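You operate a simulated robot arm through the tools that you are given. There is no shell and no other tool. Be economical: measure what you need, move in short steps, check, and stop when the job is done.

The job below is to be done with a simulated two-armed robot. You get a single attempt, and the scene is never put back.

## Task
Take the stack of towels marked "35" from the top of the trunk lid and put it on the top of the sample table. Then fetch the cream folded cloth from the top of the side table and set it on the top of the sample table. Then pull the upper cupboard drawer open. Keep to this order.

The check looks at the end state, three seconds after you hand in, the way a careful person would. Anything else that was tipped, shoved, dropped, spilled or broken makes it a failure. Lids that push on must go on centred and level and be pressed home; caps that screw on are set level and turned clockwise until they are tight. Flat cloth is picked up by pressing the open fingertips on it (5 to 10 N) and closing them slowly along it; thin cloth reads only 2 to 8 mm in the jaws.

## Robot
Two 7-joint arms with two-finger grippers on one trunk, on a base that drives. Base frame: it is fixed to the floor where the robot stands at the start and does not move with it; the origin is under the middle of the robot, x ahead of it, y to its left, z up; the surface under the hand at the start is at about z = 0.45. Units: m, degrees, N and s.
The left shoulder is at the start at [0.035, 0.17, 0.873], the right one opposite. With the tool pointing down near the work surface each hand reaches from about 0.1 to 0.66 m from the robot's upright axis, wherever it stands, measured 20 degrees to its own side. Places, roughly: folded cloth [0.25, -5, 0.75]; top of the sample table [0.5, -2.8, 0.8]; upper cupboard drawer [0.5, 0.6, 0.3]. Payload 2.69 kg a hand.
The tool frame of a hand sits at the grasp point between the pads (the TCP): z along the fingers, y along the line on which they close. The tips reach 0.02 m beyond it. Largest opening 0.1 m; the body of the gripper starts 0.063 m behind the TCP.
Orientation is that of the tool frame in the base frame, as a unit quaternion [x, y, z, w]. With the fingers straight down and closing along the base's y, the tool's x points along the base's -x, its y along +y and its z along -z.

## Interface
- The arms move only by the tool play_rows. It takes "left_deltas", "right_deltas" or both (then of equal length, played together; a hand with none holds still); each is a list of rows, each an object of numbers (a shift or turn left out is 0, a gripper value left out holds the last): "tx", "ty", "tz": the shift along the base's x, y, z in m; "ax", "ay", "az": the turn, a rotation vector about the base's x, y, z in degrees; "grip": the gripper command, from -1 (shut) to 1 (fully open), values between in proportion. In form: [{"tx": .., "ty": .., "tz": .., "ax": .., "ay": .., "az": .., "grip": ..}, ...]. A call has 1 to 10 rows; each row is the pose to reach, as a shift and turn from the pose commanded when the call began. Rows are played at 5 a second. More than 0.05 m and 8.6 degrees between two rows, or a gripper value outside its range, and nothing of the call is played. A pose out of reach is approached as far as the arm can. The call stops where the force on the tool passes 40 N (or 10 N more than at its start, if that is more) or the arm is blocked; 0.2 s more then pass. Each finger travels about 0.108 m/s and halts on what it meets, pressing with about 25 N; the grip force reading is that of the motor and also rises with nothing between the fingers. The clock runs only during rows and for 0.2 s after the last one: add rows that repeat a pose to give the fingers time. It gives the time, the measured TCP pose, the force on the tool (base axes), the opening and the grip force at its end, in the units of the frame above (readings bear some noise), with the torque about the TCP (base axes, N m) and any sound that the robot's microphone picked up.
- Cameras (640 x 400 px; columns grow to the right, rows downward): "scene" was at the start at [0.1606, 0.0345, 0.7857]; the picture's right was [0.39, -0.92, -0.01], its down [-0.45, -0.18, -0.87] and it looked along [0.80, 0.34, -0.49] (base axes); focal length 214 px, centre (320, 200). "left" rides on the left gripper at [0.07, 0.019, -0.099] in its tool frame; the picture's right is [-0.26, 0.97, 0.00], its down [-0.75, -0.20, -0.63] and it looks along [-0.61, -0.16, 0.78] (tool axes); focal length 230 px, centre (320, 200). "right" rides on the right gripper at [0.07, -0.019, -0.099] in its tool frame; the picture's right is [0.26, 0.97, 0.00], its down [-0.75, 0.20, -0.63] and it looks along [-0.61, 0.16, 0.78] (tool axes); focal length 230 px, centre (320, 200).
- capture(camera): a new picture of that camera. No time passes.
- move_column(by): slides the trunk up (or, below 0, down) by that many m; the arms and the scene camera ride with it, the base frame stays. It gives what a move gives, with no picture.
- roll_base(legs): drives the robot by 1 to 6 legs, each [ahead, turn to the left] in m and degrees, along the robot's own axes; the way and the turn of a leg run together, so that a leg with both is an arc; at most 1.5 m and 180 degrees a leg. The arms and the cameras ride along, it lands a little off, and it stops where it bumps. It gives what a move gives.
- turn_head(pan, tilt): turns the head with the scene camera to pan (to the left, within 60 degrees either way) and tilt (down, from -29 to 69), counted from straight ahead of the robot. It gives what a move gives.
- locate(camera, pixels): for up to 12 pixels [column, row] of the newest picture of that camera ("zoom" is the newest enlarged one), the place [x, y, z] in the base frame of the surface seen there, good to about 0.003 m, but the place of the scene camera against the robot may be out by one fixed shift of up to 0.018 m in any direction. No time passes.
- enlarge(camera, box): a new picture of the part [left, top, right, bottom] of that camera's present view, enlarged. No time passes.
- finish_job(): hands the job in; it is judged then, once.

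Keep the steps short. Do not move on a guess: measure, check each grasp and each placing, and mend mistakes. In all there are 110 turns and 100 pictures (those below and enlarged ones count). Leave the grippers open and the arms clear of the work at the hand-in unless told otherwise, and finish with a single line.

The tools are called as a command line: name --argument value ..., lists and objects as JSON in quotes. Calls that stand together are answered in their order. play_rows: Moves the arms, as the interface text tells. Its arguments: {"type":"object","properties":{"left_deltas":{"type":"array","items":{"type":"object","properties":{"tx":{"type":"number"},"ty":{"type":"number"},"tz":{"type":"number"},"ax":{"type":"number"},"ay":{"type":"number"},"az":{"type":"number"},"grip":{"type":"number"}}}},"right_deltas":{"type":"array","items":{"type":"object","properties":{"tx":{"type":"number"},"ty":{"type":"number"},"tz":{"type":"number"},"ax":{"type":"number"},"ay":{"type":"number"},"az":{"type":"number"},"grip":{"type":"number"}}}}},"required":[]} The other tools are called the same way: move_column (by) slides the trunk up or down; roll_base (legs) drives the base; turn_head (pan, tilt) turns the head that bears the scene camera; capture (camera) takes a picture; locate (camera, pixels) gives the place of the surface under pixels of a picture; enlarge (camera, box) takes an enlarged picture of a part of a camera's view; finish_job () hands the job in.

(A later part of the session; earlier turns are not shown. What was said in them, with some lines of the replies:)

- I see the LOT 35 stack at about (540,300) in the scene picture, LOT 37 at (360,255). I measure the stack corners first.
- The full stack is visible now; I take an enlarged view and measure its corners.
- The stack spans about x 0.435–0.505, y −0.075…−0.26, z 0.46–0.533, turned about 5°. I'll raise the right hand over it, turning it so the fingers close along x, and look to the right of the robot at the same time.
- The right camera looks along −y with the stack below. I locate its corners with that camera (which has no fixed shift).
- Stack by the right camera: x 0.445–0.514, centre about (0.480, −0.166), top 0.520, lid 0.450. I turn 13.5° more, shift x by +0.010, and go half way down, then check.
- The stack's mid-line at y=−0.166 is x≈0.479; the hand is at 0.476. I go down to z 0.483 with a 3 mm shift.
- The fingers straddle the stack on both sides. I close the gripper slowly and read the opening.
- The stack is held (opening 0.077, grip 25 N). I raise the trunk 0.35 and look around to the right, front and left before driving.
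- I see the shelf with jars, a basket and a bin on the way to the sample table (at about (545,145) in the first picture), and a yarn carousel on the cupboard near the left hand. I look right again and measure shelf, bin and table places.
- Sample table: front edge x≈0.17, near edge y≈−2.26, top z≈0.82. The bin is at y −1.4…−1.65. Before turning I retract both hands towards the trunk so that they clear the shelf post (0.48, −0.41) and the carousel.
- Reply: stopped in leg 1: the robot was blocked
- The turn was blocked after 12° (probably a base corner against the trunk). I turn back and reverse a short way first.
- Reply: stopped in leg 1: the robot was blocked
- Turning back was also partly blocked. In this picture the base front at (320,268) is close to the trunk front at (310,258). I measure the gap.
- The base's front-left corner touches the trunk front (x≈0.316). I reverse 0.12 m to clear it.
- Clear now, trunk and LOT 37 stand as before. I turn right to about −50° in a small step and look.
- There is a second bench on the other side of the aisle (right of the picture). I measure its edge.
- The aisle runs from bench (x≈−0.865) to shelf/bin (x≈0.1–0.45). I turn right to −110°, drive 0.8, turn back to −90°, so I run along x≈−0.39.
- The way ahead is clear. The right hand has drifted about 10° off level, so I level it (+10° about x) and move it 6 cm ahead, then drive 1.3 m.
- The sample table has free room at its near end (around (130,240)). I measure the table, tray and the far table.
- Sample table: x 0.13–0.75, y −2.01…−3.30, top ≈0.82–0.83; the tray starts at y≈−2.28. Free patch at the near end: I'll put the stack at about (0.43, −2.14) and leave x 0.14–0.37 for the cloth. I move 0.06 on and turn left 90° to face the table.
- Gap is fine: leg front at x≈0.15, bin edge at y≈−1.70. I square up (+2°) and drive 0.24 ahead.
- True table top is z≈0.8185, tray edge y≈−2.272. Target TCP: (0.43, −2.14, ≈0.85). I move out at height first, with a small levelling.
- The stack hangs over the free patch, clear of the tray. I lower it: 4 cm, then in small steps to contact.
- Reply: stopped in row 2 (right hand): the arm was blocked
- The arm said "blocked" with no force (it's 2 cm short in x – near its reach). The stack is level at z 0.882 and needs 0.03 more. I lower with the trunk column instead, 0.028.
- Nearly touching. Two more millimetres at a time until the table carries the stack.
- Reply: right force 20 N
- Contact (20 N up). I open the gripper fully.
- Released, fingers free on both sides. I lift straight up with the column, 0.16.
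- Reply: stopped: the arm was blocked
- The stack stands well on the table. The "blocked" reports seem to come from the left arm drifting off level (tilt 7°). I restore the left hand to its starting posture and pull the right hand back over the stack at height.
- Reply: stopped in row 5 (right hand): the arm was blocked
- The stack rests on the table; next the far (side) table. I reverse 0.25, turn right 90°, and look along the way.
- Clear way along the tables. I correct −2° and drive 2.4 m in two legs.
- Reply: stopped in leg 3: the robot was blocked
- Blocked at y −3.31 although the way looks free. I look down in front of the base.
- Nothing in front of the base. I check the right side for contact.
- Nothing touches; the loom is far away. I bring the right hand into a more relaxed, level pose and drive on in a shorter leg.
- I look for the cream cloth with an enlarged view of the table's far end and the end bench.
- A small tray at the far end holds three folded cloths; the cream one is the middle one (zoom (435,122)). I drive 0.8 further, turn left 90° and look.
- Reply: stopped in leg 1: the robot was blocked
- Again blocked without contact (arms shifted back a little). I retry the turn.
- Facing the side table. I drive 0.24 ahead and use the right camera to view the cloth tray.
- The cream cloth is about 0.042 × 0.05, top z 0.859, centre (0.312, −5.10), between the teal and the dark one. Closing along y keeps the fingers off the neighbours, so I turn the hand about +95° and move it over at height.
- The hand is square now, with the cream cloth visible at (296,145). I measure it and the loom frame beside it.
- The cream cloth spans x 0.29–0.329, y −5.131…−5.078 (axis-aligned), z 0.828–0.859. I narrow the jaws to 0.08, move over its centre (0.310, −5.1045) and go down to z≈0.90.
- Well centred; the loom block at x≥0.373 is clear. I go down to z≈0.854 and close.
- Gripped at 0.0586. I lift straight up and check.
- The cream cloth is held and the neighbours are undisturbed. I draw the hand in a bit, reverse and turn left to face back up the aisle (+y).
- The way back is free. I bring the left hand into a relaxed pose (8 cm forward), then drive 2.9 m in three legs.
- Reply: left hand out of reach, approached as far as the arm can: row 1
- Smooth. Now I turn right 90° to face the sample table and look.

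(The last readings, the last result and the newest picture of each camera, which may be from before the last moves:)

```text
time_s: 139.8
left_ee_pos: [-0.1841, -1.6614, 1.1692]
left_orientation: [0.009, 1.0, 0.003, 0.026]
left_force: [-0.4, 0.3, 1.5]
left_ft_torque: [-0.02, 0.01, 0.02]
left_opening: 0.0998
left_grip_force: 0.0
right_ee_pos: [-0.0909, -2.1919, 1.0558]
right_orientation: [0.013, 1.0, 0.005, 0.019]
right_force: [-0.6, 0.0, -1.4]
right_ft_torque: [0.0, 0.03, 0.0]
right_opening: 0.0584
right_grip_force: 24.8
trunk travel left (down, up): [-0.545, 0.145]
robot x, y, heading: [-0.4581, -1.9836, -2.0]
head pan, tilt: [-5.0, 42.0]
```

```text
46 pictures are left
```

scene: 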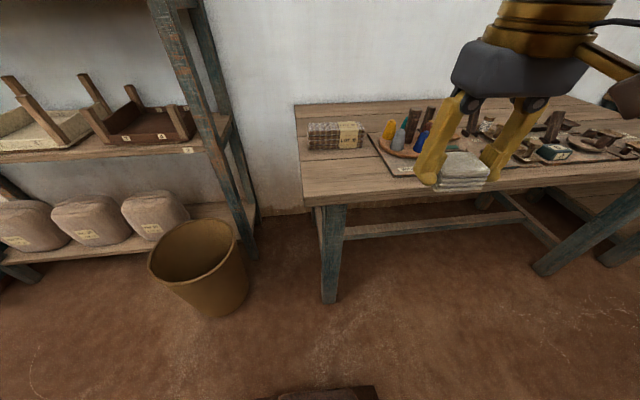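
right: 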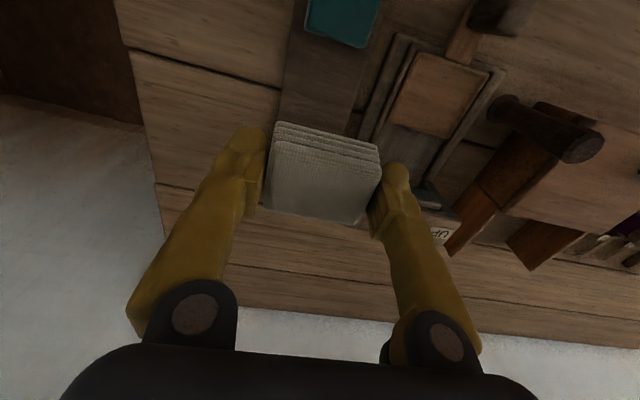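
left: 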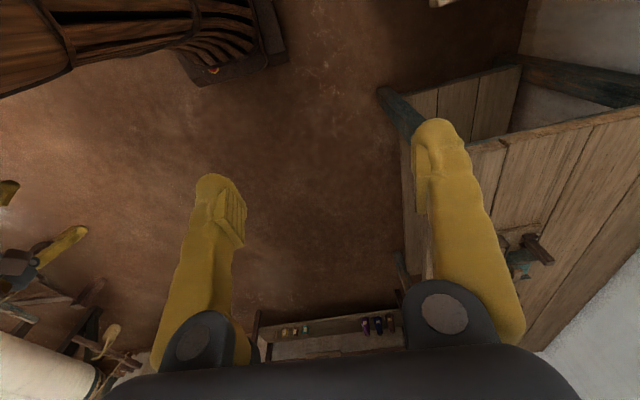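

Stack still in place; bin clear on the left. I square up and drive 0.25 ahead.

roll_base --legs '[[0, 2], [0.25, 0]]'

capture --camera "right"

capture --camera "scene"

```text
time_s: 142.0
left_ee_pos: [0.0522, -1.6501, 1.1695]
left_orientation: [-0.012, 1.0, 0.004, 0.024]
left_force: [1.0, -0.1, -0.4]
left_ft_torque: [0.0, 0.04, 0.0]
left_opening: 0.0999
left_grip_force: 0.1
right_ee_pos: [0.1692, -2.1755, 1.0551]
right_orientation: [-0.009, 1.0, 0.005, 0.018]
right_force: [1.0, 0.2, -0.1]
right_ft_torque: [0.0, 0.01, 0.0]
right_opening: 0.0585
right_grip_force: 24.5
trunk travel left (down, up): [-0.545, 0.145]
robot x, y, heading: [-0.2092, -1.9829, 0.7]
head pan, tilt: [-5.0, 42.0]
```

```text
45 pictures are left
```

right: 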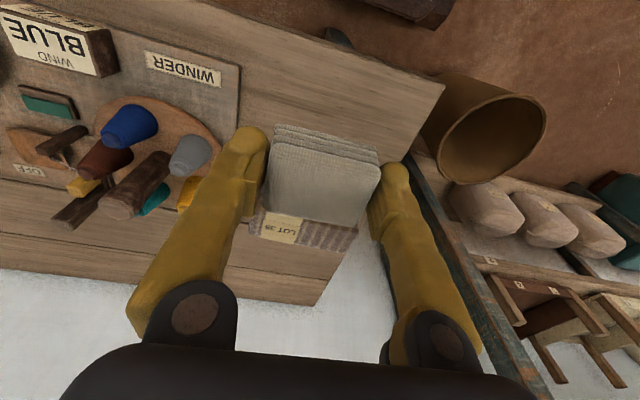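

```text
44 pictures are left
```

scene: 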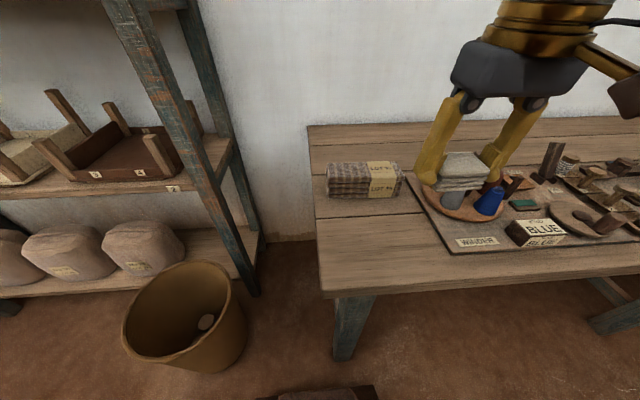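

I move the cloth to (0.25, −2.13) over the free patch, levelling 2.6°, and go down to z≈0.90.

play_rows --right_deltas '[{"tx": 0.03, "ty": 0.02, "ay": 2.6}, {"tx": 0.06, "ty": 0.045, "ay": 2.6}, {"tx": 0.08, "ty": 0.045, "ay": 2.6}, {"tx": 0.08, "ty": 0.045, "tz": -0.04, "ay": 2.6}, {"tx": 0.08, "ty": 0.045, "tz": -0.08, "ay": 2.6}, {"tx": 0.08, "ty": 0.045, "tz": -0.12, "ay": 2.6}, {"tx": 0.08, "ty": 0.045, "tz": -0.16, "ay": 2.6}, {"tx": 0.08, "ty": 0.045, "tz": -0.18, "ay": 2.6}, {"tx": 0.08, "ty": 0.045, "tz": -0.18, "ay": 2.6}]'

capture --camera "right"

enlarge --camera "scene" --box '[290, 130, 530, 280]'

```text
time_s: 144.0
left_ee_pos: [0.0572, -1.6378, 1.1806]
left_orientation: [-0.008, 0.998, 0.017, 0.052]
left_force: [0.4, -0.5, -0.1]
left_ft_torque: [0.0, -0.03, 0.0]
left_opening: 0.1001
left_grip_force: 0.1
right_ee_pos: [0.2333, -2.132, 0.8804]
right_orientation: [-0.009, 1.0, 0.006, 0.004]
right_force: [-0.3, -0.5, -1.1]
right_ft_torque: [-0.02, 0.03, 0.0]
right_opening: 0.0587
right_grip_force: 25.2
trunk travel left (down, up): [-0.545, 0.145]
robot x, y, heading: [-0.2138, -1.9852, 0.3]
head pan, tilt: [-5.0, 42.0]
```

```text
43 pictures are left
```

right: 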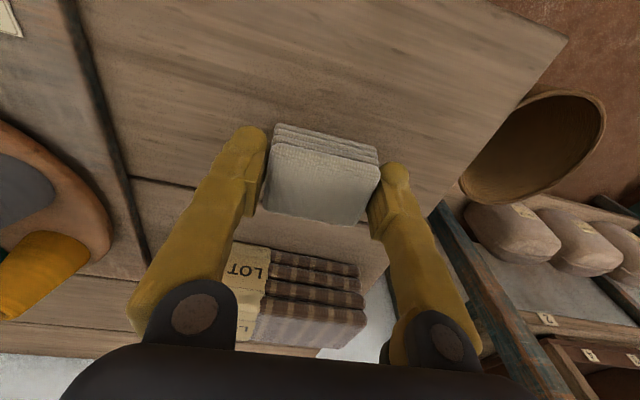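

```text
2.67 times, centred on (410, 205) of scene
```

zoom: 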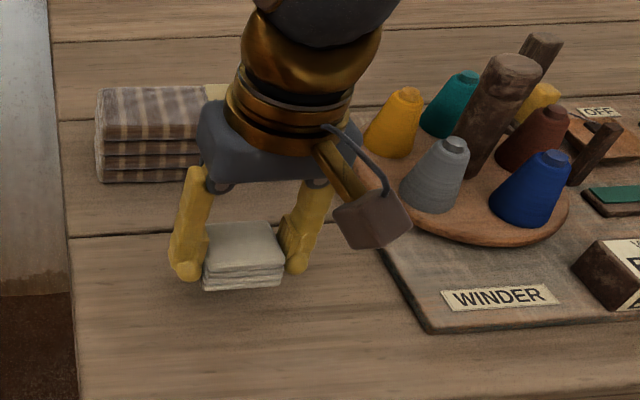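

Clear over bare table. I lower gently to contact.

play_rows --right_deltas '[{"tz": -0.015}, {"tz": -0.025}, {"tz": -0.029}, {"tz": -0.031}, {"tz": -0.033}, {"tz": -0.033}]'

enlarge --camera "scene" --box '[290, 130, 530, 280]'

```text
time_s: 145.4
left_ee_pos: [0.0572, -1.6386, 1.1801]
left_orientation: [-0.008, 0.999, 0.017, 0.051]
left_force: [0.5, 0.1, 0.8]
left_ft_torque: [0.02, 0.0, -0.01]
left_opening: 0.1003
left_grip_force: 0.2
right_ee_pos: [0.2344, -2.1318, 0.8467]
right_orientation: [-0.009, 1.0, 0.006, 0.004]
right_force: [0.0, 0.6, 0.0]
right_ft_torque: [-0.03, 0.04, 0.01]
right_opening: 0.0586
right_grip_force: 25.1
trunk travel left (down, up): [-0.545, 0.145]
robot x, y, heading: [-0.2055, -1.9871, 0.6]
head pan, tilt: [-5.0, 42.0]
```

```text
2.67 times, centred on (410, 205) of scene
```

zoom: 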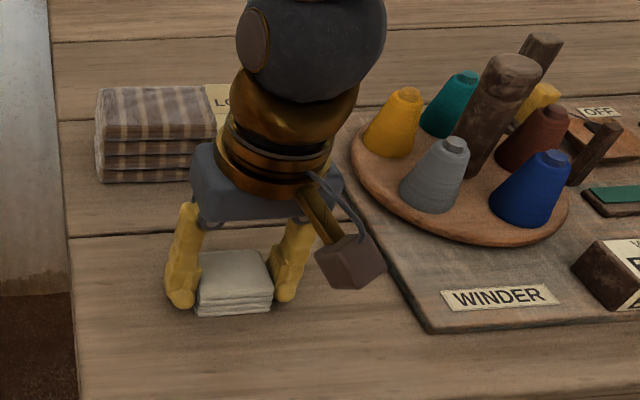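

No contact force yet; on down in 1–2 mm steps.

play_rows --right_deltas '[{"tz": -0.002}, {"tz": -0.004}, {"tz": -0.005}, {"tz": -0.005}]'

```text
time_s: 146.4
left_ee_pos: [0.0545, -1.6396, 1.1813]
left_orientation: [-0.008, 0.998, 0.018, 0.052]
left_force: [0.4, -0.3, 0.1]
left_ft_torque: [0.03, 0.02, -0.01]
left_opening: 0.0998
left_grip_force: 0.2
right_ee_pos: [0.2337, -2.1318, 0.8447]
right_orientation: [-0.009, 1.0, 0.005, 0.007]
right_force: [1.7, -7.1, 32.8]
right_ft_torque: [-0.2, -0.02, 0.0]
right_opening: 0.0585
right_grip_force: 24.8
trunk travel left (down, up): [-0.545, 0.145]
robot x, y, heading: [-0.2102, -1.9873, 0.8]
head pan, tilt: [-5.0, 42.0]
```

The cloth sits on the table (33 N). I ease up 2 mm and open, then lift.

play_rows --right_deltas '[{"tz": 0.003}, {"tz": 0.003, "grip": 0.4}, {"tz": 0.003, "grip": 0.7}, {"tz": 0.003, "grip": 1}, {"tz": 0.003, "grip": 1}, {"tz": 0.003, "grip": 1}]'

play_rows --right_deltas '[{"tz": 0.02}, {"tz": 0.05}, {"tz": 0.09}, {"tz": 0.13}, {"tz": 0.17}, {"tz": 0.2, "tx": -0.02}, {"tz": 0.2, "tx": -0.04}]'

capture --camera "scene"

```text
time_s: 147.8
left_ee_pos: [0.0566, -1.6385, 1.1798]
left_orientation: [-0.008, 0.998, 0.017, 0.052]
left_force: [0.4, 0.6, 0.5]
left_ft_torque: [-0.01, -0.01, -0.01]
left_opening: 0.0999
left_grip_force: 0.1
right_ee_pos: [0.2334, -2.1298, 0.8451]
right_orientation: [-0.009, 1.0, 0.006, 0.005]
right_force: [-0.8, 0.7, -0.3]
right_ft_torque: [0.01, 0.0, 0.0]
right_opening: 0.1
right_grip_force: 0.0
trunk travel left (down, up): [-0.545, 0.145]
robot x, y, heading: [-0.2087, -1.9841, 0.4]
head pan, tilt: [-5.0, 42.0]
```

```text
time_s: 149.4
left_ee_pos: [0.0572, -1.6387, 1.1808]
left_orientation: [-0.007, 0.999, 0.016, 0.051]
left_force: [-0.5, 0.4, -0.7]
left_ft_torque: [-0.03, 0.01, 0.0]
left_opening: 0.0999
left_grip_force: 0.0
right_ee_pos: [0.1931, -2.129, 1.0476]
right_orientation: [-0.01, 1.0, 0.006, 0.004]
right_force: [-0.1, -0.4, -1.0]
right_ft_torque: [-0.02, 0.0, -0.03]
right_opening: 0.1002
right_grip_force: 0.1
trunk travel left (down, up): [-0.545, 0.145]
robot x, y, heading: [-0.2063, -1.9862, 0.4]
head pan, tilt: [-5.0, 42.0]
```

```text
40 pictures are left
```

scene: 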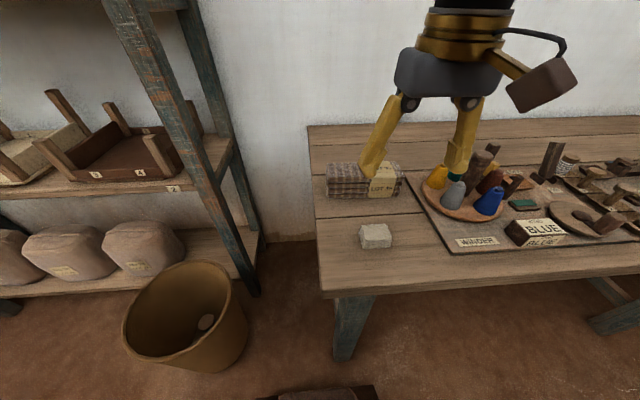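

Both items are on the sample table. Now the cupboard: I tidy the left hand (inward, level), reverse 0.2, turn left to +90° and look.

play_rows --left_deltas '[{"tx": 0.03, "ty": -0.03, "ay": 3}, {"tx": 0.06, "ty": -0.06, "ay": 5.8}, {"tx": 0.08, "ty": -0.08, "ay": 5.8}, {"tx": 0.08, "ty": -0.08, "ay": 5.8}]'

roll_base --legs '[[-0.2, 0], [0, 45], [0, 45]]'

turn_head --pan 0 --tilt 25

capture --camera "scene"

```text
time_s: 150.4
left_ee_pos: [0.1118, -1.7298, 1.1709]
left_orientation: [-0.012, 1.0, 0.004, -0.02]
left_force: [0.7, -0.2, 0.0]
left_ft_torque: [0.01, -0.01, 0.03]
left_opening: 0.1001
left_grip_force: 0.1
right_ee_pos: [0.1925, -2.1301, 1.0478]
right_orientation: [-0.008, 1.0, 0.006, 0.005]
right_force: [0.0, -0.2, 0.4]
right_ft_torque: [0.0, 0.0, 0.02]
right_opening: 0.0999
right_grip_force: 0.1
trunk travel left (down, up): [-0.545, 0.145]
robot x, y, heading: [-0.21, -1.9865, 0.5]
head pan, tilt: [-5.0, 42.0]
```

```text
time_s: 156.4
left_ee_pos: [-0.6792, -1.6849, 1.1725]
left_orientation: [0.735, -0.677, 0.011, 0.016]
left_force: [-0.7, -0.4, 0.2]
left_ft_torque: [0.01, 0.04, 0.0]
left_opening: 0.0999
left_grip_force: 0.0
right_ee_pos: [-0.2839, -1.5796, 1.0477]
right_orientation: [0.734, -0.679, -0.007, 0.001]
right_force: [0.3, -0.1, 0.3]
right_ft_torque: [0.0, 0.02, 0.01]
right_opening: 0.0999
right_grip_force: 0.0
trunk travel left (down, up): [-0.545, 0.145]
robot x, y, heading: [-0.3913, -1.9846, 93.8]
head pan, tilt: [-5.0, 42.0]
```

```text
time_s: 157.2
left_ee_pos: [-0.6769, -1.7039, 1.1769]
left_orientation: [0.736, -0.677, 0.004, 0.011]
left_force: [0.5, 0.4, -0.7]
left_ft_torque: [0.02, 0.0, 0.0]
left_opening: 0.1001
left_grip_force: 0.0
right_ee_pos: [-0.2822, -1.5975, 1.0538]
right_orientation: [0.733, -0.68, -0.013, -0.004]
right_force: [-0.1, 0.7, -0.2]
right_ft_torque: [0.02, 0.03, 0.01]
right_opening: 0.1001
right_grip_force: 0.1
trunk travel left (down, up): [-0.545, 0.145]
robot x, y, heading: [-0.3941, -1.9872, 93.5]
head pan, tilt: [0.0, 25.0]
```

```text
39 pictures are left
```

scene: 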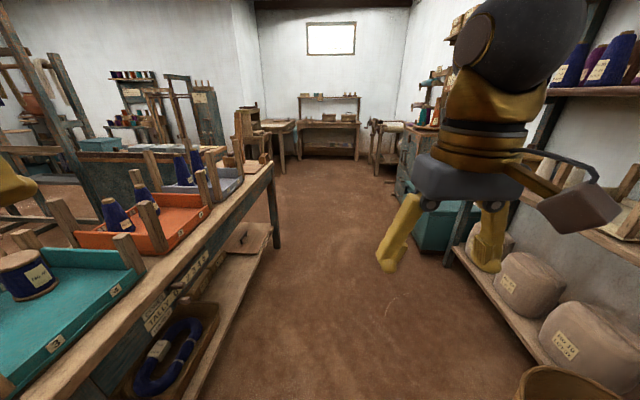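

locate --camera "scene" --pixels '[[25, 255], [125, 240], [238, 140], [270, 170], [195, 155], [110, 205], [560, 370], [470, 235], [400, 185]]'

roll_base --legs '[[0, -13.5], [0.75, 0], [0, 10]]'

```text
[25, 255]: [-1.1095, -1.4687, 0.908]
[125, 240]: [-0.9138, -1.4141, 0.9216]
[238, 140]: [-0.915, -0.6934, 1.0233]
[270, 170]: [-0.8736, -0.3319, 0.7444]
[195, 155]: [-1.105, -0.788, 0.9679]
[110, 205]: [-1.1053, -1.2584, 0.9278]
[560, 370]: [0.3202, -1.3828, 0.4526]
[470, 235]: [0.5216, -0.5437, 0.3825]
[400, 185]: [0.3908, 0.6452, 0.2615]
```

```text
time_s: 162.9
left_ee_pos: [-0.5253, -0.9251, 1.1769]
left_orientation: [0.712, -0.702, 0.004, 0.01]
left_force: [-0.4, -0.4, 0.4]
left_ft_torque: [0.02, -0.03, -0.01]
left_opening: 0.1001
left_grip_force: 0.0
right_ee_pos: [-0.1242, -0.8451, 1.0538]
right_orientation: [0.71, -0.704, -0.013, -0.005]
right_force: [0.2, -0.1, -0.2]
right_ft_torque: [0.01, 0.0, 0.06]
right_opening: 0.1001
right_grip_force: 0.0
trunk travel left (down, up): [-0.545, 0.145]
robot x, y, heading: [-0.2642, -1.2306, 90.2]
head pan, tilt: [0.0, 25.0]
```

Everything on the bench is below 1.03 m, hands are higher. I drive 1.1 m on and look at the cupboard ahead on the right.

roll_base --legs '[[1.0, 0]]'

turn_head --pan -35 --tilt 45

capture --camera "scene"

```text
time_s: 168.0
left_ee_pos: [-0.5265, 0.0504, 1.1813]
left_orientation: [0.713, -0.701, -0.001, 0.005]
left_force: [0.6, 0.5, 0.1]
left_ft_torque: [-0.01, 0.02, 0.02]
left_opening: 0.0999
left_grip_force: 0.0
right_ee_pos: [-0.1257, 0.1335, 1.0593]
right_orientation: [0.711, -0.703, -0.018, -0.011]
right_force: [0.5, 0.1, -0.5]
right_ft_torque: [-0.02, -0.02, -0.01]
right_opening: 0.0998
right_grip_force: 0.0
trunk travel left (down, up): [-0.545, 0.145]
robot x, y, heading: [-0.2646, -0.2364, 90.2]
head pan, tilt: [0.0, 25.0]
```

```text
time_s: 169.1
left_ee_pos: [-0.5281, 0.0278, 1.1731]
left_orientation: [0.712, -0.702, 0.01, 0.018]
left_force: [-0.9, 0.7, 0.5]
left_ft_torque: [-0.01, 0.01, 0.01]
left_opening: 0.1
left_grip_force: 0.0
right_ee_pos: [-0.1256, 0.1159, 1.064]
right_orientation: [0.711, -0.702, -0.024, -0.017]
right_force: [0.0, 0.8, -0.7]
right_ft_torque: [-0.03, -0.03, 0.02]
right_opening: 0.1
right_grip_force: 0.1
trunk travel left (down, up): [-0.545, 0.145]
robot x, y, heading: [-0.2641, -0.236, 90.2]
head pan, tilt: [-35.0, 45.0]
```

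```text
38 pictures are left
```

scene: 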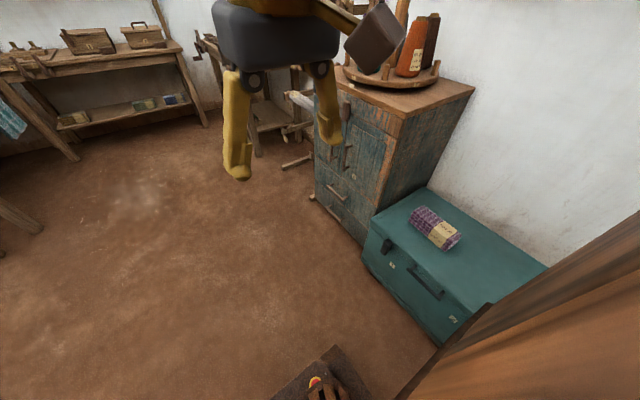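

enlarge --camera "scene" --box '[270, 80, 430, 260]'

locate --camera "zoom" --pixels '[[178, 240], [262, 300], [250, 330]]'

```text
2.22 times, centred on (350, 170) of scene
```

zoom: 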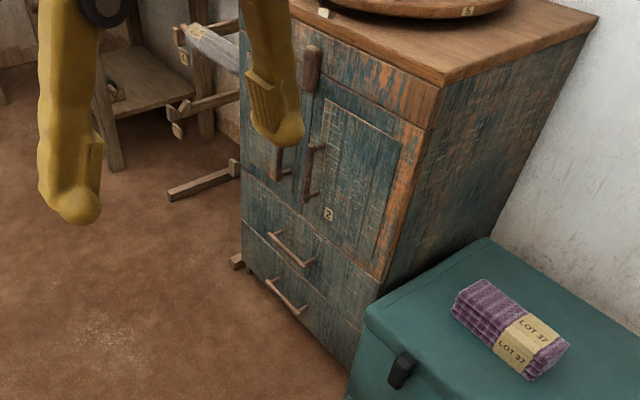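

```text
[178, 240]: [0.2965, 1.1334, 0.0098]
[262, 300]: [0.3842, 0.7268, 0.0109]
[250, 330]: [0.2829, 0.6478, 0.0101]
```

locate --camera "zoom" --pixels '[[272, 235], [290, 250], [306, 264], [270, 283], [286, 299], [301, 312], [330, 275], [245, 225], [375, 300], [310, 70]]'

```text
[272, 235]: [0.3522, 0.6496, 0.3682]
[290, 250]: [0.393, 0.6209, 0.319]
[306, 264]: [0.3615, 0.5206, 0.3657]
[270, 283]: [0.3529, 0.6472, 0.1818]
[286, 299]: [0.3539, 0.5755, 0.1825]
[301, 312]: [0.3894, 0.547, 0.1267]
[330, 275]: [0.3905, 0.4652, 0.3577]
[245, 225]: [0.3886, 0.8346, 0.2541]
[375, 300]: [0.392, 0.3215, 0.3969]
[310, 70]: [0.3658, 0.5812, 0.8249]
```

Cupboard front is at x≈0.39, y 0.31–0.85. The upper drawer's bar handle: x≈0.352, y 0.52–0.65, z≈0.366. I'll grip it with the left hand held horizontally. I drive 0.66 ahead and turn right to face the cupboard.

roll_base --legs '[[0.66, 0], [0, -45], [0, -45]]'

turn_head --pan 10 --tilt 50

capture --camera "scene"

```text
time_s: 173.1
left_ee_pos: [-0.5256, 0.6799, 1.1846]
left_orientation: [-0.687, 0.726, 0.021, -0.017]
left_force: [-0.2, -0.9, -0.1]
left_ft_torque: [-0.01, 0.01, 0.0]
left_opening: 0.1
left_grip_force: 0.1
right_ee_pos: [-0.1133, 0.7156, 1.0762]
right_orientation: [-0.699, 0.714, 0.034, 0.03]
right_force: [-0.7, -0.8, -0.2]
right_ft_torque: [0.03, -0.01, -0.01]
right_opening: 0.0998
right_grip_force: 0.0
trunk travel left (down, up): [-0.545, 0.145]
robot x, y, heading: [-0.2673, 0.4052, 88.2]
head pan, tilt: [-35.0, 45.0]
stopped in leg 2: the robot was blocked; the commanded pose is now the measured one
```

```text
time_s: 174.2
left_ee_pos: [-0.5271, 0.682, 1.1831]
left_orientation: [-0.688, 0.725, 0.02, -0.016]
left_force: [-0.5, 0.0, 0.1]
left_ft_torque: [-0.01, 0.01, -0.01]
left_opening: 0.0998
left_grip_force: 0.1
right_ee_pos: [-0.1151, 0.7176, 1.0764]
right_orientation: [-0.699, 0.714, 0.032, 0.029]
right_force: [-0.2, 1.0, 0.0]
right_ft_torque: [0.01, 0.02, 0.01]
right_opening: 0.1
right_grip_force: 0.1
trunk travel left (down, up): [-0.545, 0.145]
robot x, y, heading: [-0.2656, 0.407, 88.1]
head pan, tilt: [10.0, 50.0]
```

```text
36 pictures are left
```

scene: 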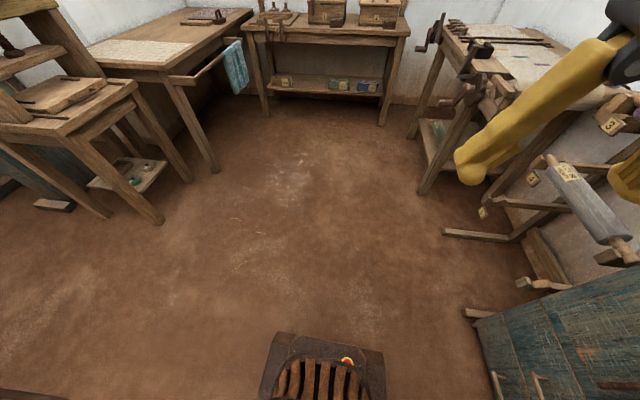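

Again the arm-lag stop, free space around. I push both hands a bit forward (+y) and retry the turn.

play_rows --left_deltas '[{"ty": 0.03, "tz": -0.01}, {"ty": 0.06, "tz": -0.03}, {"ty": 0.1, "tz": -0.05}, {"ty": 0.1, "tz": -0.05}]' --right_deltas '[{"ty": 0.03, "tz": -0.01}, {"ty": 0.06, "tz": -0.03}, {"ty": 0.1, "tz": -0.05}, {"ty": 0.1, "tz": -0.05}]'

roll_base --legs '[[0, -44], [0, -44]]'

capture --camera "scene"

```text
time_s: 175.2
left_ee_pos: [-0.5263, 0.758, 1.1394]
left_orientation: [-0.697, 0.716, 0.019, -0.009]
left_force: [-0.8, -0.3, 0.7]
left_ft_torque: [0.04, 0.04, 0.01]
left_opening: 0.1001
left_grip_force: 0.1
right_ee_pos: [-0.112, 0.8164, 1.0237]
right_orientation: [-0.699, 0.714, 0.034, 0.03]
right_force: [0.0, -0.9, -0.3]
right_ft_torque: [0.06, 0.02, -0.02]
right_opening: 0.1
right_grip_force: 0.1
trunk travel left (down, up): [-0.545, 0.145]
robot x, y, heading: [-0.2655, 0.404, 88.2]
head pan, tilt: [10.0, 50.0]
```

```text
time_s: 179.7
left_ee_pos: [0.0769, 0.6821, 1.1394]
left_orientation: [-0.009, 1.0, 0.018, 0.006]
left_force: [0.2, 0.0, -0.2]
left_ft_torque: [-0.02, -0.02, 0.01]
left_opening: 0.0999
left_grip_force: 0.0
right_ee_pos: [0.154, 0.2718, 1.0226]
right_orientation: [-0.013, 0.999, 0.003, 0.044]
right_force: [-0.5, -0.1, -0.3]
right_ft_torque: [-0.01, 0.0, 0.0]
right_opening: 0.1001
right_grip_force: 0.0
trunk travel left (down, up): [-0.545, 0.145]
robot x, y, heading: [-0.2665, 0.4144, 1.1]
head pan, tilt: [10.0, 50.0]
```

```text
35 pictures are left
```

scene: 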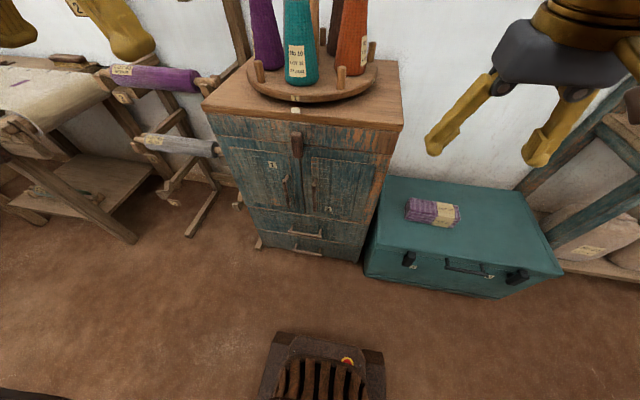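

Facing the cupboard. I lower the column by 0.5.

move_column --by -0.5

turn_head --pan 15 --tilt 35

capture --camera "scene"

```text
refused: -0.5 is not a number from -0.4 to 0.4
```

```text
time_s: 180.5
left_ee_pos: [0.058, 0.6828, 1.1447]
left_orientation: [-0.01, 1.0, 0.019, 0.015]
left_force: [-0.1, -0.3, 0.1]
left_ft_torque: [0.02, -0.02, 0.0]
left_opening: 0.1001
left_grip_force: 0.0
right_ee_pos: [0.138, 0.27, 1.0296]
right_orientation: [-0.014, 0.999, 0.004, 0.052]
right_force: [0.1, 0.3, 0.5]
right_ft_torque: [0.0, 0.03, 0.01]
right_opening: 0.0999
right_grip_force: 0.1
trunk travel left (down, up): [-0.545, 0.145]
robot x, y, heading: [-0.2637, 0.4109, 1.3]
head pan, tilt: [15.0, 35.0]
```

```text
34 pictures are left
```

scene: 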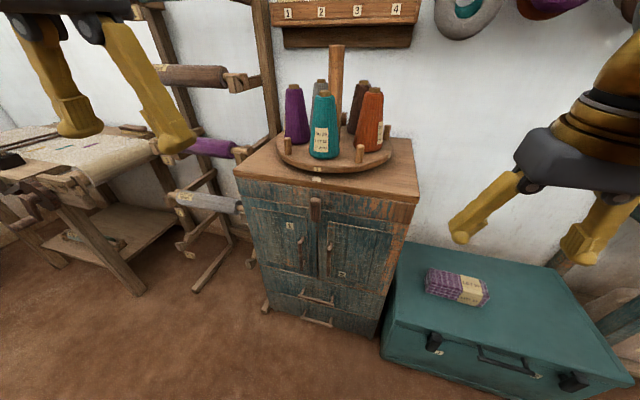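

move_column --by -0.4

move_column --by -0.1

capture --camera "scene"

```text
time_s: 184.3
left_ee_pos: [0.0583, 0.6823, 0.7443]
left_orientation: [-0.01, 1.0, 0.02, 0.014]
left_force: [-1.2, -0.6, -0.1]
left_ft_torque: [0.0, 0.0, -0.01]
left_opening: 0.0999
left_grip_force: 0.1
right_ee_pos: [0.1385, 0.271, 0.6302]
right_orientation: [-0.014, 0.999, 0.003, 0.052]
right_force: [0.4, -0.9, 0.4]
right_ft_torque: [-0.01, 0.0, 0.01]
right_opening: 0.1002
right_grip_force: 0.1
trunk travel left (down, up): [-0.145, 0.545]
robot x, y, heading: [-0.2637, 0.4188, 1.1]
head pan, tilt: [15.0, 35.0]
```

```text
time_s: 185.6
left_ee_pos: [0.0578, 0.6824, 0.6441]
left_orientation: [-0.01, 1.0, 0.019, 0.014]
left_force: [-0.4, 0.0, 0.6]
left_ft_torque: [-0.01, 0.01, -0.01]
left_opening: 0.1
left_grip_force: 0.0
right_ee_pos: [0.1388, 0.2703, 0.5309]
right_orientation: [-0.013, 0.999, 0.004, 0.052]
right_force: [-0.4, 0.1, 0.2]
right_ft_torque: [-0.01, 0.0, 0.0]
right_opening: 0.1003
right_grip_force: 0.1
trunk travel left (down, up): [-0.045, 0.645]
robot x, y, heading: [-0.2652, 0.4134, 1.2]
head pan, tilt: [15.0, 35.0]
```

```text
33 pictures are left
```

scene: 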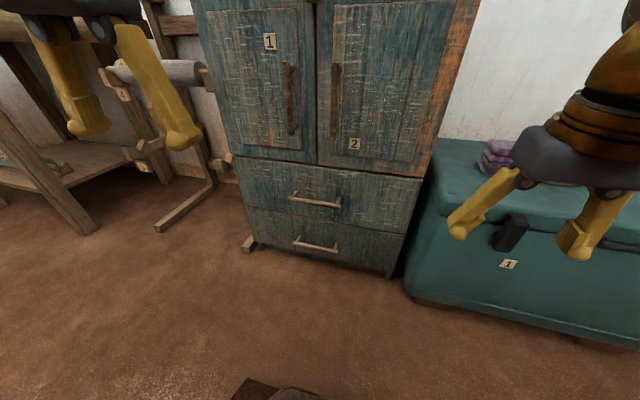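

The drawer and handle are clear to see at (315,199). I turn the left hand: first yaw +85°, moving to x≈0.15, y≈0.60.

play_rows --left_deltas '[{"tx": 0.01, "ty": -0.01, "az": 8.5}, {"tx": 0.02, "ty": -0.02, "az": 17}, {"tx": 0.03, "ty": -0.03, "az": 25.5}, {"tx": 0.04, "ty": -0.04, "az": 34}, {"tx": 0.05, "ty": -0.05, "az": 42.5}, {"tx": 0.06, "ty": -0.06, "az": 51}, {"tx": 0.07, "ty": -0.07, "az": 59.5}, {"tx": 0.08, "ty": -0.08, "az": 68}, {"tx": 0.09, "ty": -0.085, "az": 76.5}, {"tx": 0.1, "ty": -0.085, "az": 85}]'

```text
time_s: 187.8
left_ee_pos: [0.1628, 0.5975, 0.651]
left_orientation: [-0.688, 0.726, 0.01, -0.006]
left_force: [-0.5, -0.3, 0.1]
left_ft_torque: [-0.02, 0.03, 0.0]
left_opening: 0.1
left_grip_force: 0.1
right_ee_pos: [0.1378, 0.2719, 0.5293]
right_orientation: [-0.014, 0.999, 0.003, 0.052]
right_force: [-0.2, 0.9, 0.2]
right_ft_torque: [0.02, -0.02, 0.01]
right_opening: 0.1001
right_grip_force: 0.1
trunk travel left (down, up): [-0.045, 0.645]
robot x, y, heading: [-0.2641, 0.4163, 0.9]
head pan, tilt: [15.0, 35.0]
```

Now pitch the hand up to horizontal about y (−85°), lowering it a bit.

play_rows --left_deltas '[{"ay": -8.5, "tz": -0.01}, {"ay": -17, "tz": -0.02}, {"ay": -25.5, "tz": -0.03}, {"ay": -34, "tz": -0.04}, {"ay": -42.5, "tz": -0.05, "tx": 0.01}, {"ay": -51, "tz": -0.06, "tx": 0.02}, {"ay": -59.5, "tz": -0.07, "tx": 0.03}, {"ay": -68, "tz": -0.08, "tx": 0.04}, {"ay": -76.5, "tz": -0.09, "tx": 0.05}, {"ay": -85, "tz": -0.1, "tx": 0.05}]'

capture --camera "scene"

capture --camera "left"

```text
time_s: 190.0
left_ee_pos: [0.2086, 0.5974, 0.5447]
left_orientation: [-0.519, 0.54, -0.445, 0.492]
left_force: [0.1, -0.5, 0.2]
left_ft_torque: [0.01, -0.01, 0.02]
left_opening: 0.1
left_grip_force: 0.0
right_ee_pos: [0.138, 0.2717, 0.53]
right_orientation: [-0.013, 0.999, 0.003, 0.052]
right_force: [0.2, 1.0, -0.4]
right_ft_torque: [-0.02, -0.01, 0.0]
right_opening: 0.1001
right_grip_force: 0.1
trunk travel left (down, up): [-0.045, 0.645]
robot x, y, heading: [-0.2666, 0.4133, 1.3]
head pan, tilt: [15.0, 35.0]
```

```text
32 pictures are left
```

scene: 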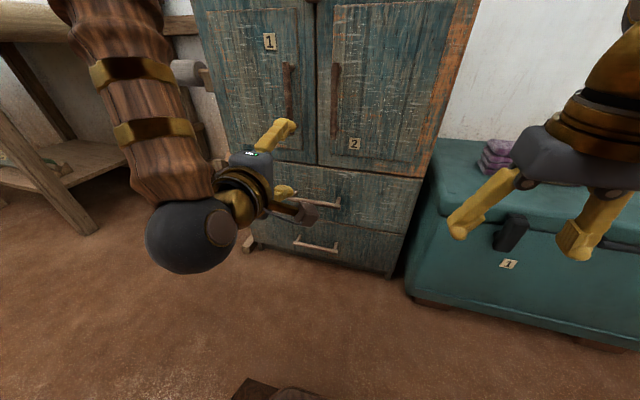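

```text
31 pictures are left
```

left: 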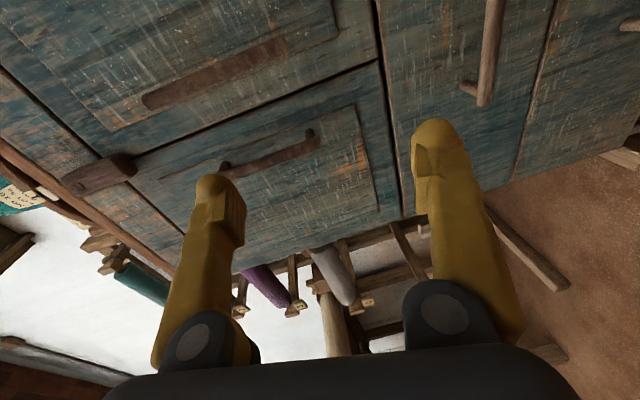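

The hand is horizontal. In the left camera the drawer bar is at (488,50). I measure it.

locate --camera "left" --pixels '[[487, 95], [490, 60], [493, 20], [478, 60], [498, 60], [465, 88], [450, 80], [520, 60], [400, 100], [540, 100]]'

enlarge --camera "scene" --box '[230, 140, 430, 265]'

```text
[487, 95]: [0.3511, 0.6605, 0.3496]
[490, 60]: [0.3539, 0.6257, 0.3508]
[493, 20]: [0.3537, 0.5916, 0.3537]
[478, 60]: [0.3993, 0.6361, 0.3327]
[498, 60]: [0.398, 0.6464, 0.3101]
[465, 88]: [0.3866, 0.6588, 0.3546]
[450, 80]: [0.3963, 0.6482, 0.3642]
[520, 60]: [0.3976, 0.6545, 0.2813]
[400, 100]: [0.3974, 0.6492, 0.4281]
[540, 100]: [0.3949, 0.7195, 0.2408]
```

```text
3.20 times, centred on (330, 202) of scene
```

zoom: 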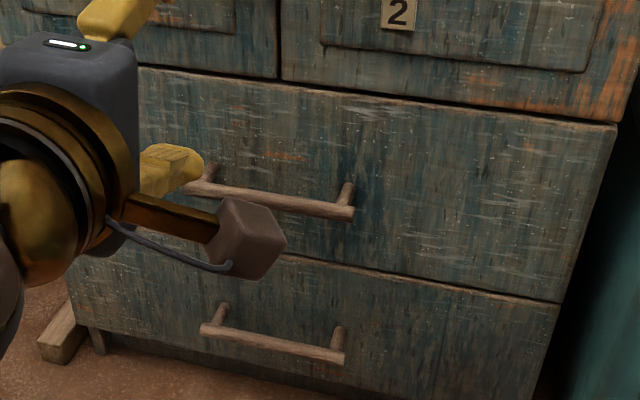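

Bar: x≈0.352 (front), y 0.52–0.66, z≈0.352; drawer front x≈0.397. I lower the hand to bar height and level it fully.

play_rows --left_deltas '[{"tz": -0.03, "ay": -3.5, "ax": -1.8, "az": -0.8}, {"tz": -0.07, "ay": -7, "ax": -3.7, "az": -1.7}, {"tz": -0.11, "ay": -7, "ax": -3.7, "az": -1.7, "ty": -0.005}, {"tz": -0.15, "ay": -7, "ax": -3.7, "az": -1.7, "ty": -0.007}, {"tz": -0.18, "ay": -7, "ax": -3.7, "az": -1.7, "ty": -0.007}, {"tz": -0.193, "ay": -7, "ax": -3.7, "az": -1.7, "ty": -0.007, "tx": 0.02}, {"tz": -0.193, "ay": -7, "ax": -3.7, "az": -1.7, "ty": -0.007, "tx": 0.04}, {"tz": -0.193, "ay": -7, "ax": -3.7, "az": -1.7, "ty": -0.007, "tx": 0.04}]'

capture --camera "left"

```text
time_s: 191.8
left_ee_pos: [0.2493, 0.5868, 0.3469]
left_orientation: [-0.5, 0.501, -0.499, 0.5]
left_force: [-0.3, 0.0, -0.7]
left_ft_torque: [0.02, 0.01, 0.03]
left_opening: 0.1002
left_grip_force: 0.0
right_ee_pos: [0.1383, 0.2701, 0.5307]
right_orientation: [-0.012, 0.999, 0.003, 0.052]
right_force: [0.4, -0.4, 0.4]
right_ft_torque: [-0.01, -0.01, 0.0]
right_opening: 0.0999
right_grip_force: 0.0
trunk travel left (down, up): [-0.045, 0.645]
robot x, y, heading: [-0.2665, 0.412, 0.9]
head pan, tilt: [15.0, 35.0]
```

```text
29 pictures are left
```

left: 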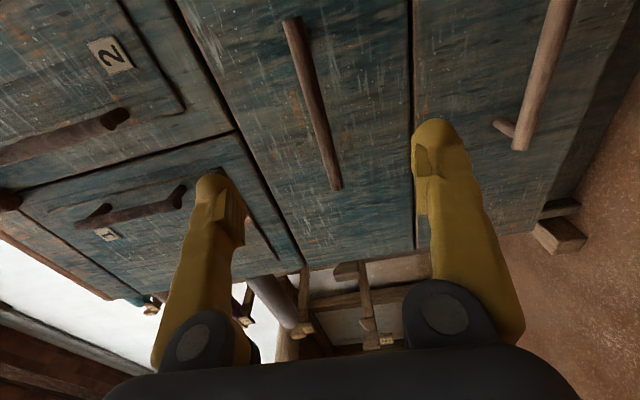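

locate --camera "left" --pixels '[[335, 183], [318, 120], [305, 70], [291, 22], [309, 120], [326, 120], [305, 200], [345, 100], [120, 118]]'

```text
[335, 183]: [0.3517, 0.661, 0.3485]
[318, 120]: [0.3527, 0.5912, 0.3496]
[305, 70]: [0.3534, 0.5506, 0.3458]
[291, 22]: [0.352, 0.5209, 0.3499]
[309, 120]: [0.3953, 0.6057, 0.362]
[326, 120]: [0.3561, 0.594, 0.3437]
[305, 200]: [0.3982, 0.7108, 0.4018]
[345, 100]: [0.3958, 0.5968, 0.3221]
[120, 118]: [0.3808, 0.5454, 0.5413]
```

Aligned (bar z≈0.349, hand 0.347). I move ahead to TCP x≈0.358 and close.

play_rows --left_deltas '[{"tx": 0.03, "tz": 0.002}, {"tx": 0.06, "tz": 0.002}, {"tx": 0.085, "tz": 0.002}, {"tx": 0.1, "tz": 0.002}, {"tx": 0.108, "tz": 0.002}, {"tx": 0.108, "tz": 0.002}]'

capture --camera "left"

```text
time_s: 193.2
left_ee_pos: [0.3581, 0.5883, 0.3508]
left_orientation: [-0.5, 0.502, -0.499, 0.5]
left_force: [-0.1, -0.6, -0.5]
left_ft_torque: [-0.01, 0.0, 0.0]
left_opening: 0.1001
left_grip_force: 0.0
right_ee_pos: [0.1385, 0.2703, 0.5303]
right_orientation: [-0.013, 0.999, 0.003, 0.053]
right_force: [0.3, 0.1, -0.3]
right_ft_torque: [0.01, 0.03, -0.03]
right_opening: 0.1
right_grip_force: 0.0
trunk travel left (down, up): [-0.045, 0.645]
robot x, y, heading: [-0.2661, 0.4133, 1.3]
head pan, tilt: [15.0, 35.0]
```

```text
28 pictures are left
```

left: 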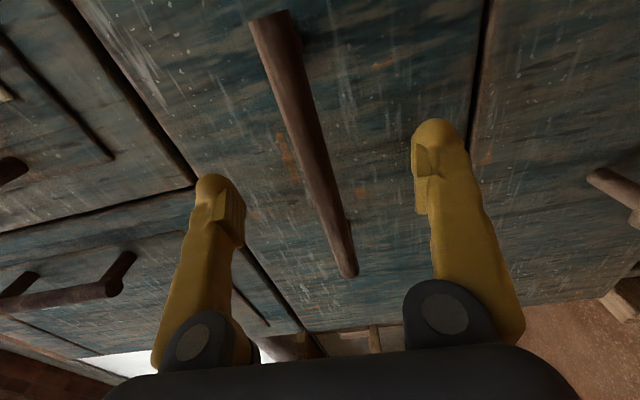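

The bar lies between the fingers. I close on it.

play_rows --left_deltas '[{"grip": 0.5}, {"grip": 0.0}, {"grip": -0.4}, {"grip": -0.7}, {"grip": -1}, {"grip": -1}, {"grip": -1}]'

```text
time_s: 194.8
left_ee_pos: [0.3581, 0.5891, 0.3502]
left_orientation: [-0.5, 0.502, -0.498, 0.499]
left_force: [1.3, -0.6, -9.7]
left_ft_torque: [-0.1, 0.04, 0.0]
left_opening: 0.0072
left_grip_force: 35.4
right_ee_pos: [0.139, 0.2712, 0.5295]
right_orientation: [-0.013, 0.999, 0.003, 0.052]
right_force: [0.2, 0.1, -0.3]
right_ft_torque: [0.0, 0.01, -0.01]
right_opening: 0.1001
right_grip_force: 0.1
trunk travel left (down, up): [-0.045, 0.645]
robot x, y, heading: [-0.2647, 0.4125, 1.0]
head pan, tilt: [15.0, 35.0]
```

Opening only 7 mm: I check whether the bar is really between the pads.

capture --camera "left"

```text
27 pictures are left
```

left: 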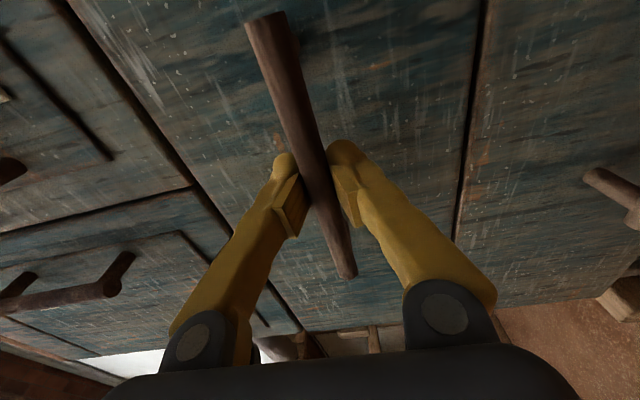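

The bar is gripped. I pull it towards −x slowly.

play_rows --left_deltas '[{"tx": -0.01}, {"tx": -0.02}, {"tx": -0.03}, {"tx": -0.04}, {"tx": -0.05}, {"tx": -0.06}, {"tx": -0.07}, {"tx": -0.08}]'

capture --camera "scene"

```text
time_s: 196.6
left_ee_pos: [0.2759, 0.5899, 0.3493]
left_orientation: [-0.502, 0.506, -0.496, 0.496]
left_force: [0.6, -0.8, -33.2]
left_ft_torque: [-0.18, 0.12, 0.18]
left_opening: 0.0074
left_grip_force: 35.1
right_ee_pos: [0.1394, 0.2713, 0.5292]
right_orientation: [-0.013, 0.999, 0.004, 0.051]
right_force: [0.3, 0.5, 0.2]
right_ft_torque: [0.01, -0.01, 0.05]
right_opening: 0.0998
right_grip_force: 0.0
trunk travel left (down, up): [-0.045, 0.645]
robot x, y, heading: [-0.2669, 0.4157, 1.0]
head pan, tilt: [15.0, 35.0]
```

```text
26 pictures are left
```

scene: 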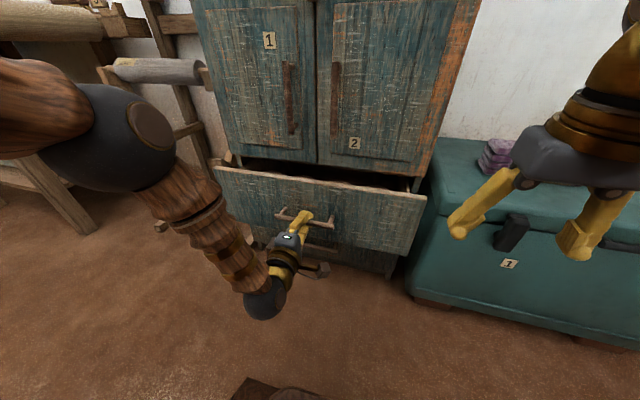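

The drawer slides out (8 cm). The bar pushes the tool down with 33 N, so I ease z by −4 mm and pull 8 cm more.

play_rows --left_deltas '[{"tz": -0.003}, {"tz": -0.004, "tx": -0.01}, {"tz": -0.005, "tx": -0.02}, {"tz": -0.005, "tx": -0.03}, {"tz": -0.005, "tx": -0.04}, {"tz": -0.005, "tx": -0.05}, {"tz": -0.005, "tx": -0.06}, {"tz": -0.005, "tx": -0.07}, {"tz": -0.005, "tx": -0.08}, {"tz": -0.005, "tx": -0.08}]'

capture --camera "scene"

```text
time_s: 198.8
left_ee_pos: [0.1964, 0.5892, 0.3497]
left_orientation: [-0.498, 0.5, -0.5, 0.501]
left_force: [0.3, -8.7, 16.6]
left_ft_torque: [-0.24, -0.08, -0.19]
left_opening: 0.0068
left_grip_force: 35.3
right_ee_pos: [0.1367, 0.2704, 0.5298]
right_orientation: [-0.013, 0.999, 0.003, 0.053]
right_force: [0.1, 0.0, 0.0]
right_ft_torque: [0.02, 0.0, 0.0]
right_opening: 0.1002
right_grip_force: 0.0
trunk travel left (down, up): [-0.045, 0.645]
robot x, y, heading: [-0.2611, 0.4105, 1.1]
head pan, tilt: [15.0, 35.0]
```

```text
25 pictures are left
```

scene: 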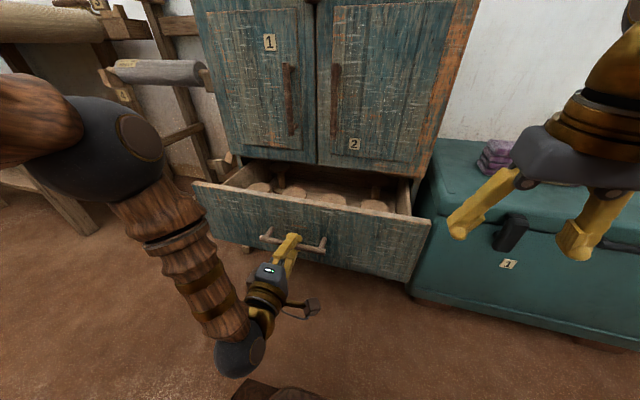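

Open 16 cm. I pull about 6 cm more, watching for an end stop.

play_rows --left_deltas '[{"tz": 0.002, "tx": -0.01}, {"tz": 0.002, "tx": -0.02}, {"tz": 0.002, "tx": -0.03}, {"tz": 0.002, "tx": -0.04}, {"tz": 0.002, "tx": -0.05}, {"tz": 0.002, "tx": -0.06}, {"tz": 0.002, "tx": -0.06}]'

capture --camera "left"

```text
time_s: 200.4
left_ee_pos: [0.1349, 0.589, 0.3505]
left_orientation: [-0.5, 0.502, -0.498, 0.5]
left_force: [-0.4, -2.0, 0.5]
left_ft_torque: [-0.17, 0.0, 0.49]
left_opening: 0.007
left_grip_force: 35.2
right_ee_pos: [0.1389, 0.2701, 0.5301]
right_orientation: [-0.014, 0.999, 0.003, 0.052]
right_force: [-0.4, 1.6, 1.4]
right_ft_torque: [0.0, -0.02, 0.03]
right_opening: 0.0998
right_grip_force: 0.1
trunk travel left (down, up): [-0.045, 0.645]
robot x, y, heading: [-0.2654, 0.4169, 1.2]
head pan, tilt: [15.0, 35.0]
```

```text
24 pictures are left
```

left: 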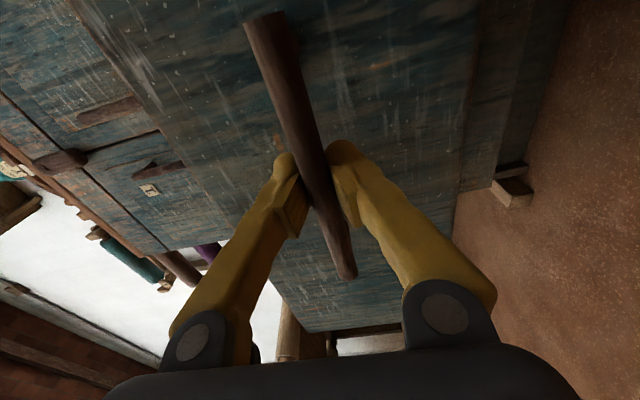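

The drawer is open 22 cm. I open the gripper and back the hand off.

play_rows --left_deltas '[{"grip": -0.5}, {"grip": 0.0}, {"grip": 0.5}, {"grip": 1}, {"grip": 1}, {"grip": 1, "tx": -0.02}, {"grip": 1, "tx": -0.04}, {"grip": 1, "tx": -0.06}, {"grip": 1, "tx": -0.06}]'

roll_base --legs '[[-0.1, 0]]'

capture --camera "scene"

```text
time_s: 202.4
left_ee_pos: [0.0747, 0.5889, 0.3505]
left_orientation: [-0.499, 0.503, -0.498, 0.5]
left_force: [0.3, 0.3, 0.0]
left_ft_torque: [0.0, -0.02, 0.0]
left_opening: 0.1002
left_grip_force: 0.0
right_ee_pos: [0.1382, 0.2705, 0.5294]
right_orientation: [-0.013, 0.999, 0.003, 0.053]
right_force: [-0.7, -0.7, 0.3]
right_ft_torque: [0.0, 0.04, 0.04]
right_opening: 0.0998
right_grip_force: 0.1
trunk travel left (down, up): [-0.045, 0.645]
robot x, y, heading: [-0.2677, 0.4163, 1.0]
head pan, tilt: [15.0, 35.0]
```

```text
time_s: 203.6
left_ee_pos: [-0.026, 0.5878, 0.3497]
left_orientation: [-0.5, 0.502, -0.499, 0.5]
left_force: [0.0, -1.0, 1.0]
left_ft_torque: [0.01, 0.01, 0.01]
left_opening: 0.1
left_grip_force: 0.0
right_ee_pos: [0.0378, 0.2702, 0.5305]
right_orientation: [-0.014, 0.999, 0.003, 0.052]
right_force: [-0.5, 0.4, 0.7]
right_ft_torque: [0.0, -0.01, -0.01]
right_opening: 0.1
right_grip_force: 0.0
trunk travel left (down, up): [-0.045, 0.645]
robot x, y, heading: [-0.3664, 0.4136, 1.2]
head pan, tilt: [15.0, 35.0]
```

```text
23 pictures are left
```

scene: 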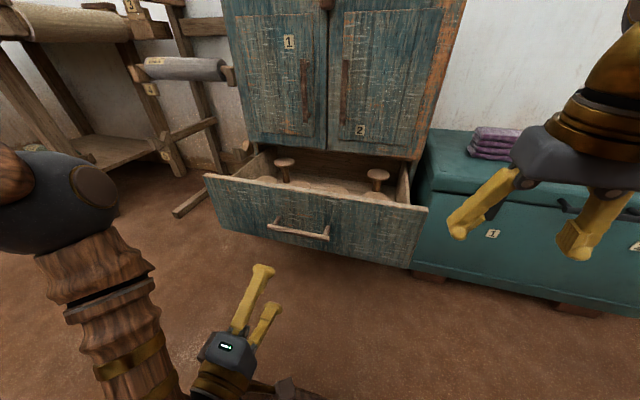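

The drawer stays open with its contents upright. Both hands are clear and open, and the trunk and LOT 37 are in place. I hand in.

finish_job

```text
The job is handed in.
```

The LOT 35 stack and the cream folded cloth are on the sample table, the upper cupboard drawer is pulled open about 22 cm, and the job is handed in.
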